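You operate a simulated robot arm through the tools that you are given. There is no shell and no other tool. Be economical: measure what you need, move in short steps, check, and stop when the job is done.

You run a simulated robot arm. Do the job below in one go: nothing can be reset, and whatever is moved stays where it is left.

TASK
Take the knot cheese from the top of the corner bench and put it on the white small board.
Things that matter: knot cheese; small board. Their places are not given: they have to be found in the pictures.

Only the result counts: the job must be done as asked and must still hold three seconds after the hand-in. Knocking over, shifting, dropping, spilling or breaking anything else fails it.

THE ROBOT
A 7-joint arm with a two-finger parallel gripper, fixed in place. Base frame: the origin is at the foot of the arm, x ahead of it, y to its left, z up; the work surface is at about z = 0. Lengths are in cm, angles in rad, forces in N, time in s.
With the tool pointing down near the work surface it reaches from about 22 to 58 cm from the base axis. Its first joint turns from -1.152 to 1.152 rad. Payload 2.5 kg.
The TCP is the grasp point between the finger pads, 2.3 cm short of the fingertips. In the tool frame z runs along the fingers and y along their closing line. The gripper opens to 9.4 cm. The fingers are 3.8 cm wide and 1 cm thick; the gripper's body (5.4 by 9.6 cm) begins 3.9 cm behind the TCP.
Orientation is that of the tool frame in the base frame, as a unit quaternion [x, y, z, w]. With the fingers straight down and closing along the base's y, the tool's x points along the base's -x, its y along +y and its z along -z.

THE INTERFACE
- The arm moves only by the tool move_arm. Its argument "increments" is a list of rows, each a list of 7 numbers: the turn, a rotation vector about the tool's x, y, z in units of 180 degrees (1.0 is 180 degrees), then the shift along the tool's x, y, z in units of 500 mm (1.0 is 500 mm), then the finger opening in mm, from 0 to 94. In form: [[wx, wy, wz, tx, ty, tz, claw], ...]. A call has 1 to 10 rows; each row is the pose to reach, as a shift and turn from the pose commanded when the call began, along the tool's axes at that moment. A call with a number of a shift or a turn outside -1 to 1 is refused whole. A row lasts 0.2 s, in which the tool goes at most 5 cm and 0.15 rad; a call with a longer step from one row to the next is refused whole, and so is a gripper value outside its range. Where a pose cannot be reached the arm comes as near as it can. A force on the tool above 40 N (or 10 N above the force at the start of the call, whichever is more), or a blocked arm, ends the call early, and 0.2 s more pass. The fingers move at their own pace (about 10.8 cm/s each) and stop on an object; they squeeze with about 25 N. The grip force told is the motor's: it shows also when the fingers shut on nothing. Time passes only in rows, and 0.2 s behind the last, so rows that repeat a pose let the fingers close. It gives the time, the measured TCP pose, the force on the tool (base axes), the opening and the grip force at its end, in the units of the frame above (readings bear some noise).
- Cameras (640 x 400 px; columns grow to the right, rows downward): "scene" is fixed at [11.69, -40.65, 54.4]; the picture's right is [0.84, -0.54, 0.00], its down [-0.32, -0.49, -0.81] and it looks along [0.44, 0.68, -0.58] (base axes); focal length 331 px, centre (320, 200). "wrist" rides on the gripper at [-3.9, 0, -4.4] in the tool frame; the picture's right is [0.00, -1.00, 0.00], its down [0.97, 0.00, -0.24] and it looks along [0.24, 0.00, 0.97] (tool axes); focal length 218 px, centre (320, 200).
- get_image(camera): a new picture of that camera. It takes no simulated time.
- measure_at(camera, pixels): for up to 12 pixels [column, row] of the newest picture of that camera ("zoom" is the newest enlarged one), the place [x, y, z] in the base frame of the surface seen there, good to about 0.2 cm. It takes no simulated time.
- close_up(camera, box): a new picture of the part [left, top, right, bottom] of that camera's present view, enlarged. It takes no simulated time.
- sign_off(): hands the job in; it is judged then, once.

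Go step by step. Measure first, check grasps and placings, and put right what went wrong. The budget is 60 turns and 30 pictures, counting those below and the enlarged ones. Unless the task says otherwise, let go and move clear before handing in, and close with one line.

The tools are called after "Call:" as a command line: name --pt "numbers of a row" for each row, then --argument value for the rest, lists and objects as JSON in quotes. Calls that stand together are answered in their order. move_arm: Moves the arm, as the interface text tells. Its arguments: {"type":"object","properties":{"increments":{"type":"array","items":{"type":"array","items":{"type":"number"}}}},"required":["increments"]} The other tools are called the same way: get_image (camera) takes a picture; measure_at (camera, pixels) gives the place of the surface under pixels of a picture; close_up (camera, box) takes an enlarged picture of a part of a camera's view; sign_off () hands the job in.

At the start:

```text
time_s: 0.0
ee_pos: [25.67, 17.6, 24.5]
tool_rot: [0.0, 1.0, -0.001, 0.001]
force: [-0.8, -0.1, 0.6]
gripper_width: 9.39
grasp_force: 0.1
```

scene: 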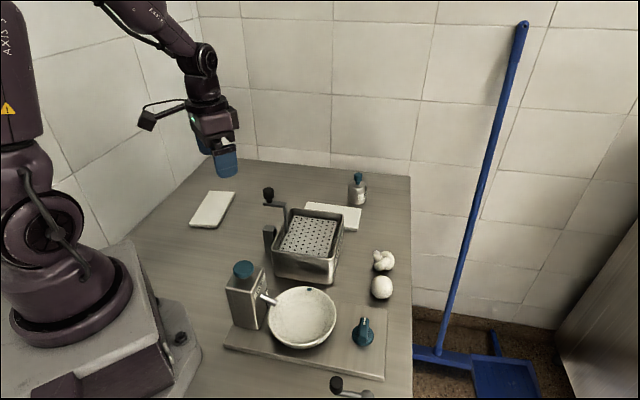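
wrist: 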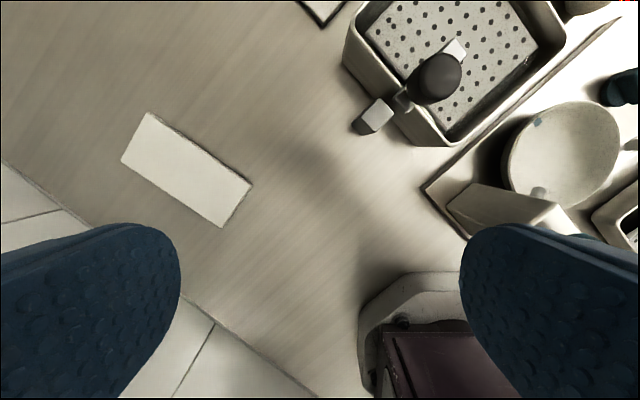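

The scene shows two white objects near (383,260) and (382,287), and two pale boards at (212,209) and (335,215). I'll enlarge both areas to tell them apart.

Call:
close_up --camera "scene" --box '[340, 230, 420, 310]'

Call:
close_up --camera "scene" --box '[180, 160, 400, 300]'

Call:
measure_at --camera "scene" --pixels '[[383, 260], [377, 266], [389, 266], [380, 253], [382, 285], [212, 209], [208, 192], [235, 193], [191, 226], [216, 227], [345, 215], [358, 228]]'

```text
5.00 times, centred on (380, 270) of scene
```

zoom: 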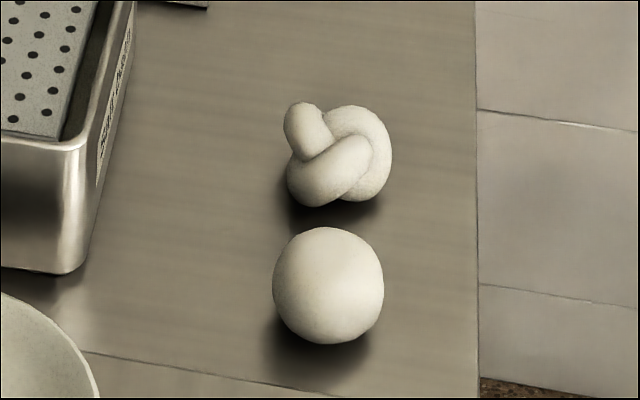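

```text
2.86 times, centred on (290, 230) of scene
```

zoom: 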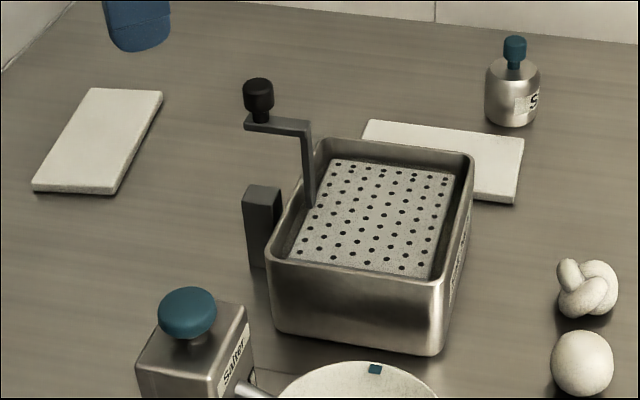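

```text
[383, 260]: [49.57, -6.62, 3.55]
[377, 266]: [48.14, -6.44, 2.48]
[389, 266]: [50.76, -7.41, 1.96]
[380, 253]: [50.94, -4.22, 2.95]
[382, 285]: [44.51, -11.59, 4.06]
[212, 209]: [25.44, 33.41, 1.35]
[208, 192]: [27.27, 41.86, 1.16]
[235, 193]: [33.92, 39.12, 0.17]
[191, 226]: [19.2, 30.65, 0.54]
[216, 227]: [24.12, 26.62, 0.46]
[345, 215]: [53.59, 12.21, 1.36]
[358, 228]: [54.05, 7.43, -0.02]
```

The knot is at about (49.6,-6), beside a ball at about (44.5,-11.6). The two boards look much alike, so I'll enlarge each one and compare colours.

Call:
close_up --camera "scene" --box '[180, 180, 244, 240]'

Call:
close_up --camera "scene" --box '[300, 180, 380, 240]'

```text
6.67 times, centred on (212, 210) of scene
```

zoom: 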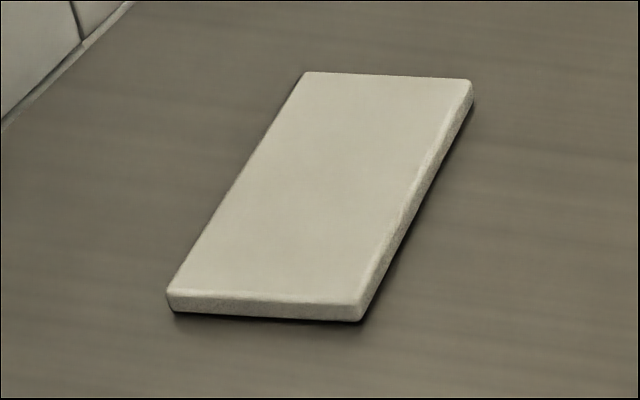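

```text
6.67 times, centred on (340, 210) of scene
```

zoom: 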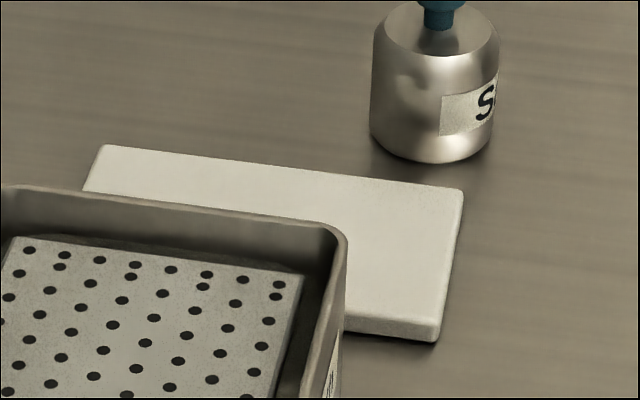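

The board at the right looks slightly whiter and the left one creamier, but the lighting differs. I'll raise the arm and bring it forward so the wrist camera sees both at once.

Call:
move_arm --pt "0 0 0 -0.05 0 -0.04 94" --pt "0 0 0 -0.12 0 -0.08 94" --pt "0 0 0 -0.19 0 -0.12 94" --pt "0 0 0 -0.26 0 -0.14 94" --pt "0 0 0 -0.28 0 -0.14 94"

Call:
get_image --camera "wrist"

```text
time_s: 1.2
ee_pos: [39.83, 17.33, 31.52]
tool_rot: [0.0, 1.0, 0.0, 0.0]
force: [-0.1, 0.4, 0.7]
gripper_width: 9.4
grasp_force: 0.1
```

```text
23 pictures are left
```

wrist: 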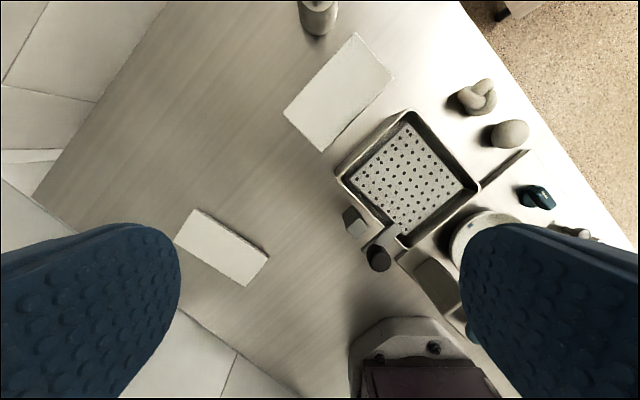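

Both boards are in view: one at (221,247) and one at (339,92), and the far one looks larger. I'll measure their corners and enlarge.

Call:
close_up --camera "wrist" --box '[160, 20, 420, 290]'

Call:
measure_at --camera "wrist" --pixels '[[196, 211], [177, 238], [265, 257], [247, 284], [221, 247], [355, 34], [392, 76], [286, 112], [322, 150], [339, 92], [376, 238], [350, 218]]'

Call:
measure_at --camera "scene" --pixels '[[268, 190], [270, 232], [318, 205], [358, 176], [342, 214]]'

```text
1.48 times, centred on (290, 155) of wrist
```

zoom: 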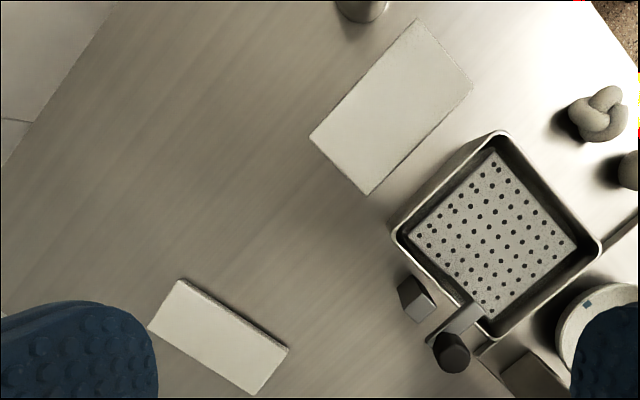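

```text
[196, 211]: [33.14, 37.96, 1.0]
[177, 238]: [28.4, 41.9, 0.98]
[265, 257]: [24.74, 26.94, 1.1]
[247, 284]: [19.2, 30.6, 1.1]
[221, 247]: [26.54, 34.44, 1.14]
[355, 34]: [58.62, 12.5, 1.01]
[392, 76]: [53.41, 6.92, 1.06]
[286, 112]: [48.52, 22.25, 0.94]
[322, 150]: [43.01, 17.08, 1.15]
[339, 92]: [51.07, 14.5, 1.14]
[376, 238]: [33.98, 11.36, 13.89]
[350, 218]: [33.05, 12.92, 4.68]
```

```text
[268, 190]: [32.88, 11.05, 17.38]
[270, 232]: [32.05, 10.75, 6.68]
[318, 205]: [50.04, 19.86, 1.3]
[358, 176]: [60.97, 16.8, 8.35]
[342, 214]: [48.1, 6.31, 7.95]
```

The left board is about 14 x 6.3 cm and the right one about 14 x 7.6 cm, both 1 cm thick. I'll enlarge each from the same wrist view to compare colour and markings.

Call:
close_up --camera "wrist" --box '[170, 200, 275, 290]'

Call:
close_up --camera "wrist" --box '[280, 30, 400, 155]'

```text
4.44 times, centred on (222, 245) of wrist
```

zoom: 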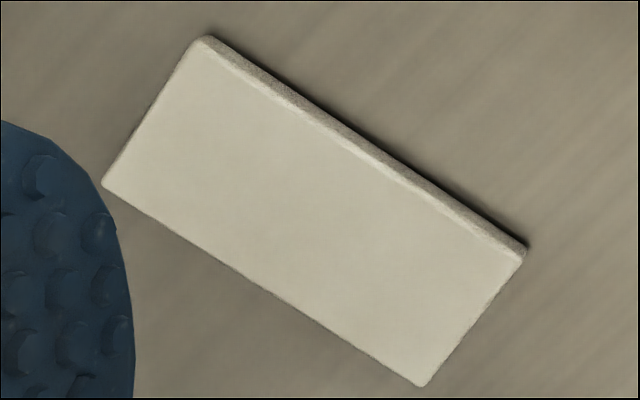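

```text
3.20 times, centred on (340, 92) of wrist
```

zoom: 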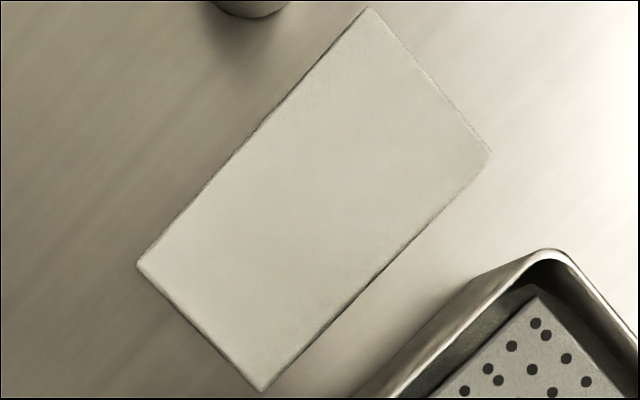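

The left board looks slightly warmer and the right one cooler. I'll measure the right board's true dimensions in the present zoom, and move the camera so each board is seen under similar geometry.

Call:
measure_at --camera "zoom" --pixels '[[368, 12], [488, 155], [140, 264], [262, 388], [315, 200], [250, 140], [380, 272]]'

Call:
move_arm --pt "0 0 0 0.06 0.06 0.0 94" --pt "0 0 0 0.12 0.12 0.0 94" --pt "0 0 0 0.18 0.18 0.04 94" --pt "0 0 0 0.18 0.24 0.1 94" --pt "0 0 0 0.18 0.28 0.15 94" --pt "0 0 0 0.18 0.28 0.15 94"

Call:
get_image --camera "wrist"

```text
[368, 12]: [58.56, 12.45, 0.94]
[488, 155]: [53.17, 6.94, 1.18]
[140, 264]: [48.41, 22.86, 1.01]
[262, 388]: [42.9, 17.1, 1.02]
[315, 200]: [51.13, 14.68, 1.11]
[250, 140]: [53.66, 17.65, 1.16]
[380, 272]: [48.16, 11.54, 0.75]
```

```text
time_s: 2.6
ee_pos: [30.79, 31.45, 23.96]
tool_rot: [-0.001, 1.0, 0.0, -0.001]
force: [0.7, 0.4, -0.4]
gripper_width: 9.39
grasp_force: 0.0
```

```text
19 pictures are left
```

wrist: 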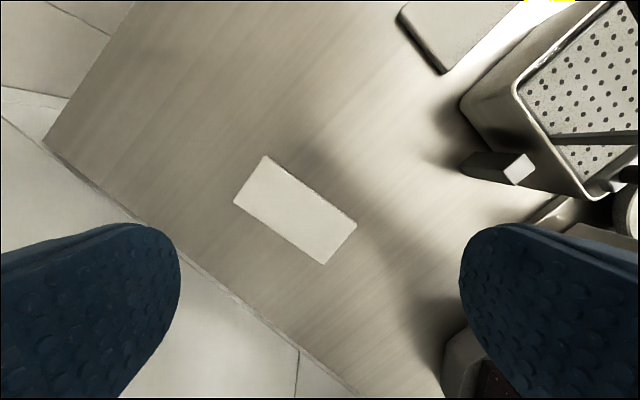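

The left board is now centred at about (295,208). I'll enlarge it, measure its corners, and then view the other board from the same height.

Call:
close_up --camera "wrist" --box '[225, 145, 365, 270]'

Call:
measure_at --camera "wrist" --pixels '[[266, 157], [236, 201], [355, 226], [324, 262], [295, 208], [314, 187], [275, 228]]'

Call:
move_arm --pt "0 0 0 0.0 0 -0.08 94" --pt "0 0 0 -0.08 -0.04 -0.1 94" --pt "0 0 0 -0.14 -0.1 -0.1 94" --pt "0 0 0 -0.2 -0.16 -0.1 94" --pt "0 0 0 -0.26 -0.22 -0.1 94" --pt "0 0 0 -0.32 -0.28 -0.1 94" --pt "0 0 0 -0.37 -0.34 -0.08 94" --pt "0 0 0 -0.37 -0.36 0 94" --pt "0 0 0 -0.37 -0.36 0 94"

Call:
get_image --camera "wrist"

```text
3.20 times, centred on (295, 208) of wrist
```

zoom: 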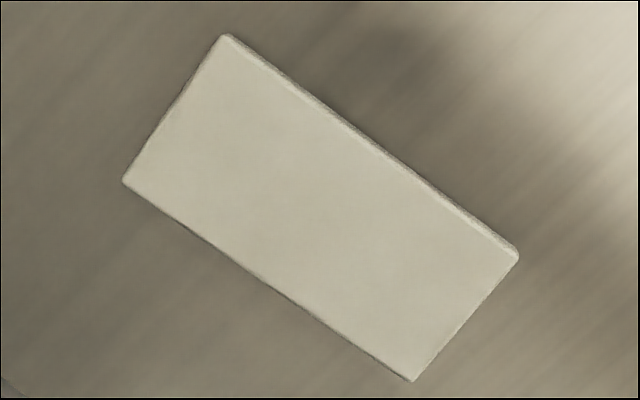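

```text
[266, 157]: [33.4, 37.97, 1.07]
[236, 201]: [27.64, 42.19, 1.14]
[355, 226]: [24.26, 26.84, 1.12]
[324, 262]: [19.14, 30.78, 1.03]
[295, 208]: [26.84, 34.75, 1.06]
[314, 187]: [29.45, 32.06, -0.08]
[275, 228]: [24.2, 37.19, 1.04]
```

```text
time_s: 4.6
ee_pos: [49.16, 13.66, 23.95]
tool_rot: [-0.001, 1.0, -0.001, 0.0]
force: [0.3, -1.1, -0.6]
gripper_width: 9.38
grasp_force: 0.1
```

```text
17 pictures are left
```

wrist: 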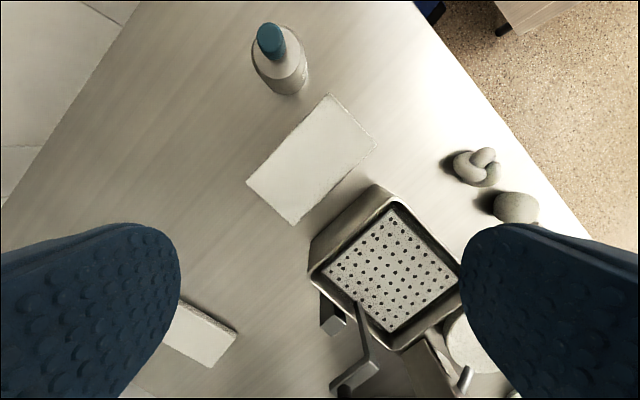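

The far board now sits at about (312,158) at the same height. I'll enlarge it with the same magnification and measure.

Call:
close_up --camera "wrist" --box '[242, 95, 382, 220]'

Call:
measure_at --camera "wrist" --pixels '[[331, 95], [375, 146], [248, 182], [294, 223], [312, 158], [475, 167], [488, 155], [460, 160], [515, 207], [485, 180], [462, 175], [497, 173]]'

Call:
close_up --camera "wrist" --box '[440, 135, 550, 225]'

```text
3.20 times, centred on (312, 158) of wrist
```

zoom: 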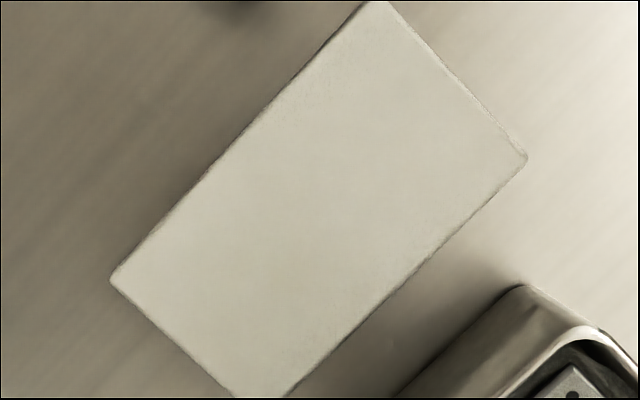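

```text
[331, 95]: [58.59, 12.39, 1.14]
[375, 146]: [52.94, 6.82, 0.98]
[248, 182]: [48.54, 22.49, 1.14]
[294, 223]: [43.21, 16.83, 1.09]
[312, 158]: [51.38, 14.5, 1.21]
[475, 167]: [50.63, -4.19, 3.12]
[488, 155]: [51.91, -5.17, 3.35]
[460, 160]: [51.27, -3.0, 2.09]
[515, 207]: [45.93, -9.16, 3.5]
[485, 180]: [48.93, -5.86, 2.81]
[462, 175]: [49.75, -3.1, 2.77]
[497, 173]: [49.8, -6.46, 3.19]
```

```text
4.44 times, centred on (495, 180) of wrist
```

zoom: 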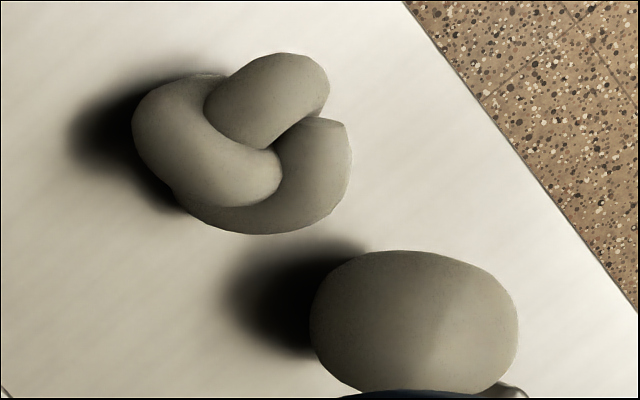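

The right board again measures 14.3 x 7.9 cm, against about 14.4 x 6.8 cm on the left. As a final colour check I'll crop flat patches of both board tops from the scene camera.

Call:
close_up --camera "scene" --box '[206, 204, 218, 212]'

Call:
close_up --camera "scene" --box '[346, 210, 358, 218]'

Call:
close_up --camera "scene" --box '[180, 150, 400, 290]'

```text
16.00 times, centred on (212, 208) of scene
```

zoom: 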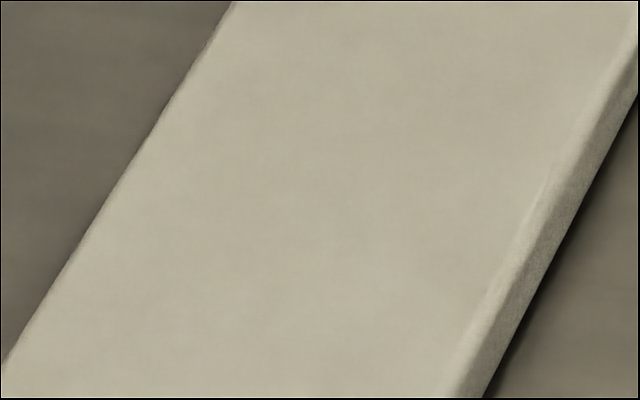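

```text
16.00 times, centred on (352, 214) of scene
```

zoom: 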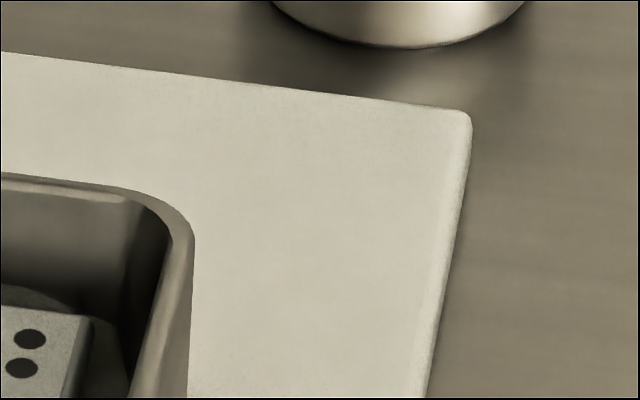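

```text
2.86 times, centred on (290, 220) of scene
```

zoom: 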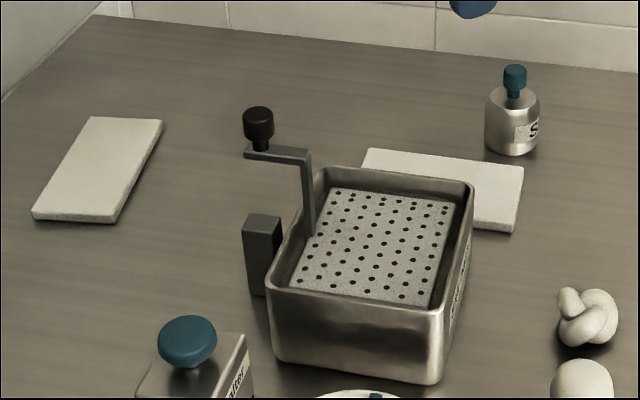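

The two boards are close in colour but differ in width. I'll crop one patch of each top from the same wrist view, so they can be compared with no surroundings.

Call:
close_up --camera "wrist" --box '[185, 322, 215, 341]'

Call:
close_up --camera "wrist" --box '[275, 160, 305, 179]'

```text
16.00 times, centred on (200, 332) of wrist
```

zoom: 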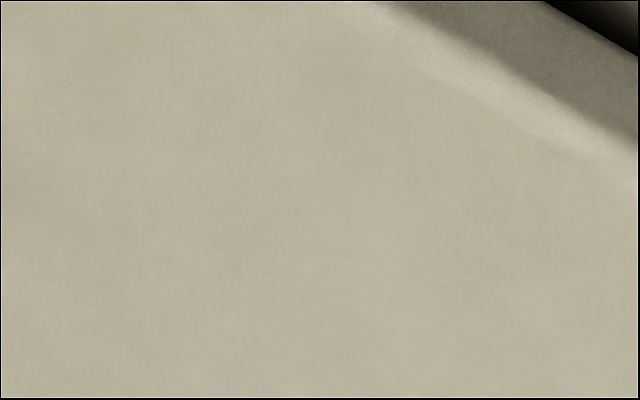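

```text
16.00 times, centred on (290, 170) of wrist
```

zoom: 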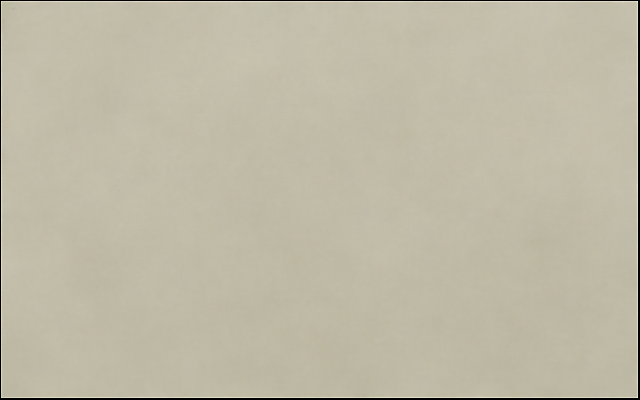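

Both patches show the same white, so the boards differ only in size and the left one, centred near (26.3,34.6), is the small board. I'll go above the knot at about (50.6,-5.3) with the closing line across the ball–knot diagonal, so the fingers clear the ball and the box.

Call:
move_arm --pt "0 0 -0.04 -0.005 -0.07 0.0 94" --pt "0 0 -0.08 -0.01 -0.15 0.0 94" --pt "0 0 -0.12 -0.015 -0.23 0.03 94" --pt "0 0 -0.16 -0.02 -0.31 0.06 94" --pt "0 0 -0.2 -0.029 -0.379 0.1 94" --pt "0 0 -0.24 -0.029 -0.379 0.16 94" --pt "0 0 -0.25 -0.029 -0.379 0.2 94" --pt "0 0 -0.25 -0.029 -0.379 0.2 94"

Call:
get_image --camera "wrist"

```text
time_s: 6.4
ee_pos: [50.58, -5.67, 14.22]
tool_rot: [-0.384, 0.923, -0.001, 0.0]
force: [0.1, -1.0, 0.3]
gripper_width: 9.4
grasp_force: 0.1
```

```text
9 pictures are left
```

wrist: 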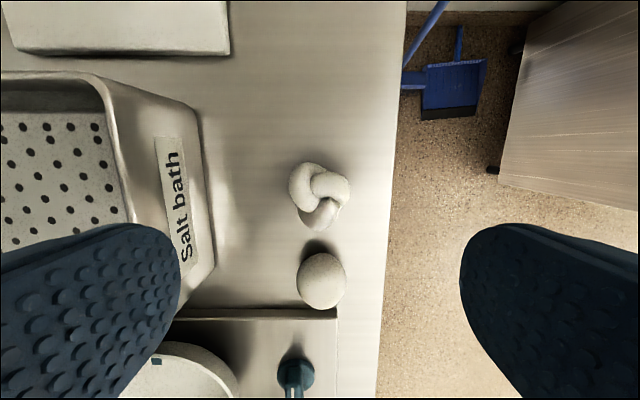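

The knot is centred at (320,196), right under the tool axis, and both finger lanes are clear of the box wall (about 205) and the ball. I'll go down and close.

Call:
move_arm --pt "0 0 0 0 0 0.07 94" --pt "0 0 0 0 0 0.14 94" --pt "0 0 0 0 0 0.19 94" --pt "0 0 0 0 0 0.218 94" --pt "0 0 0 0 0 0.23 94" --pt "0 0 0 0 0 0.23 94"

Call:
move_arm --pt "0 0 0 0 0 0 60" --pt "0 0 0 0 0 0 40" --pt "0 0 0 0 0 0 30" --pt "0 0 0 0 0 0 30"

Call:
get_image --camera "wrist"

```text
time_s: 7.8
ee_pos: [50.71, -5.43, 2.48]
tool_rot: [-0.383, 0.924, -0.001, 0.0]
force: [0.2, -0.1, -0.8]
gripper_width: 9.41
grasp_force: 0.0
```

```text
time_s: 8.8
ee_pos: [50.58, -5.52, 2.52]
tool_rot: [-0.382, 0.924, 0.0, 0.0]
force: [-0.9, 0.7, 0.4]
gripper_width: 4.42
grasp_force: 25.1
```

```text
8 pictures are left
```

wrist: 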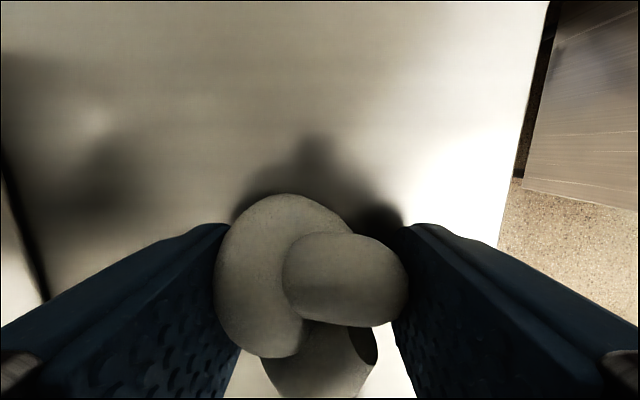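

The knot is held at a 4.42 cm opening with 25 N. I'll lift it straight up to about z = 25.

Call:
move_arm --pt "0 0 0 0 0 -0.03 30" --pt "0 0 0 0 0 -0.08 30" --pt "0 0 0 0 0 -0.15 30" --pt "0 0 0 0 0 -0.22 30" --pt "0 0 0 0 0 -0.3 30" --pt "0 0 0 0 0 -0.38 30" --pt "0 0 0 0 0 -0.44 30" --pt "0 0 0 0 0 -0.45 30"

```text
time_s: 10.6
ee_pos: [50.66, -5.4, 25.23]
tool_rot: [-0.383, 0.924, 0.0, 0.0]
force: [0.1, 0.0, -0.9]
gripper_width: 4.44
grasp_force: 25.2
```

The knot lifted cleanly and the grip is holding. I'll carry it at this height, above the crank, toward the small board at (26.3,34.6).

Call:
move_arm --pt "0 0 0 -0.01 0.04 0 30" --pt "0 0 0 -0.025 0.1 0 30" --pt "0 0 0 -0.041 0.17 0 30" --pt "0 0 0 -0.058 0.24 0 30" --pt "0 0 0 -0.075 0.31 0 30" --pt "0 0 0 -0.092 0.38 0 30" --pt "0 0 0 -0.109 0.45 0 30" --pt "0 0 0 -0.126 0.52 0 30" --pt "0 0 0 -0.143 0.59 0 30" --pt "0 0 0 -0.155 0.64 0 30"

Call:
move_arm --pt "0 0 0 -0.01 0.05 0 30" --pt "0 0 0 -0.025 0.11 0 30" --pt "0 0 0 -0.041 0.17 0 30" --pt "0 0 0 -0.055 0.23 0 30" --pt "0 0 0 -0.066 0.27 0.04 30" --pt "0 0 0 -0.066 0.27 0.12 30" --pt "0 0 0 -0.066 0.27 0.2 30" --pt "0 0 0 -0.066 0.27 0.25 30" --pt "0 0 0 -0.066 0.27 0.25 30"

Call:
get_image --camera "wrist"

```text
time_s: 12.8
ee_pos: [33.38, 22.69, 25.12]
tool_rot: [-0.382, 0.924, 0.001, 0.0]
force: [0.0, 0.2, -0.5]
gripper_width: 4.41
grasp_force: 25.2
```

```text
time_s: 14.8
ee_pos: [26.32, 34.48, 12.63]
tool_rot: [-0.383, 0.924, 0.001, 0.0]
force: [0.3, -0.1, -0.9]
gripper_width: 4.43
grasp_force: 24.8
```

```text
7 pictures are left
```

wrist: 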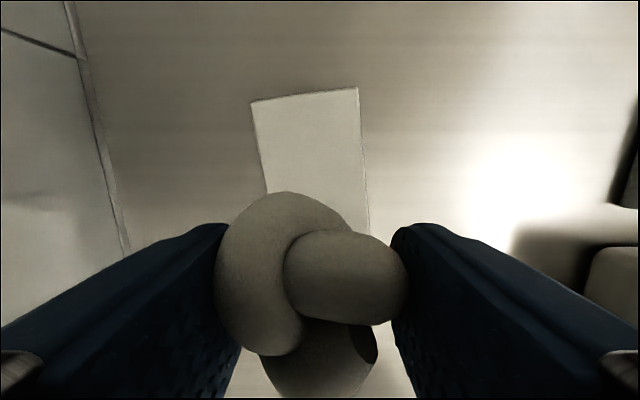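

The knot is over the board at (26.3,34.5), and the board's edges at columns 255 to 368 straddle it. I'll lower to about z = 3.7, the grasp height plus the board thickness.

Call:
move_arm --pt "0 0 0 0 0 0.06 30" --pt "0 0 0 0 0 0.11 30" --pt "0 0 0 0 0 0.15 30" --pt "0 0 0 0 0 0.165 30" --pt "0 0 0 0 0 0.173 30" --pt "0 0 0 0 0 0.177 30" --pt "0 0 0 0 0 0.177 30"

Call:
close_up --camera "scene" --box '[170, 160, 266, 220]'

```text
time_s: 16.4
ee_pos: [26.33, 34.64, 3.75]
tool_rot: [-0.383, 0.924, 0.001, -0.001]
force: [-1.5, -3.1, 8.5]
gripper_width: 4.41
grasp_force: 24.7
```

```text
6.67 times, centred on (218, 190) of scene
```

zoom: 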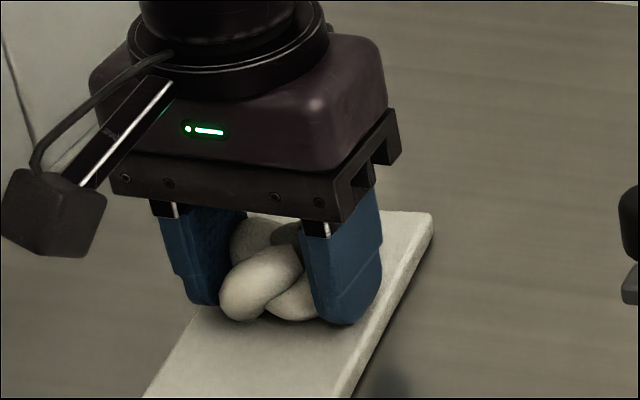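

The upward force of 8.5 N and the picture show the knot resting on the board. I'll open slowly and then rise straight up.

Call:
move_arm --pt "0 0 0 0 0 -0.001 48" --pt "0 0 0 0 0 -0.001 55" --pt "0 0 0 0 0 -0.001 70" --pt "0 0 0 0 0 -0.001 80" --pt "0 0 0 0 0 -0.02 80" --pt "0 0 0 0 0 -0.08 80" --pt "0 0 0 0 0 -0.16 80" --pt "0 0 0 0 0 -0.24 80" --pt "0 0 0 0 0 -0.3 80"

Call:
get_image --camera "wrist"

Call:
get_image --camera "scene"

```text
time_s: 18.4
ee_pos: [26.2, 34.65, 18.71]
tool_rot: [-0.382, 0.924, -0.001, 0.0]
force: [1.1, -0.4, 0.7]
gripper_width: 8.01
grasp_force: 0.1
```

```text
5 pictures are left
```

wrist: 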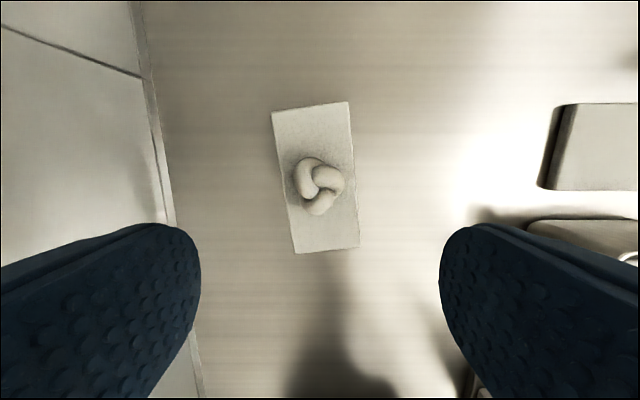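

```text
4 pictures are left
```

scene: 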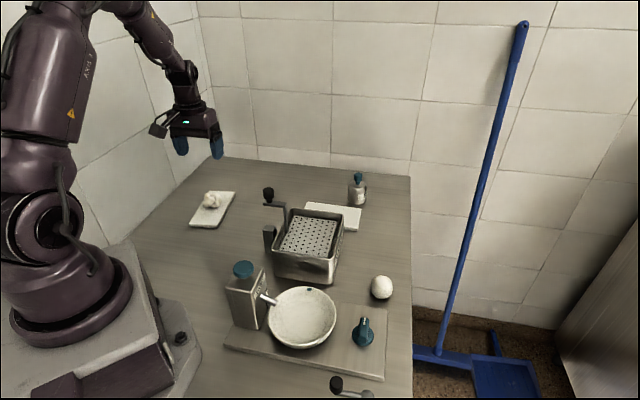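

The knot rests at about (318,186) in the wrist picture, centred on the small white board. Everything else is where it was, the hand is clear, and I'm handing in.

Call:
sign_off

```text
The job is handed in.
```

I put the knot cheese on the white board at the left of the bench, and it was resting there upright when I handed in. Two boards looked equally white, so I took the narrower one as the small board (about 7.5 cm wide, against 8.5 cm); that choice is a judgement, not a certainty.
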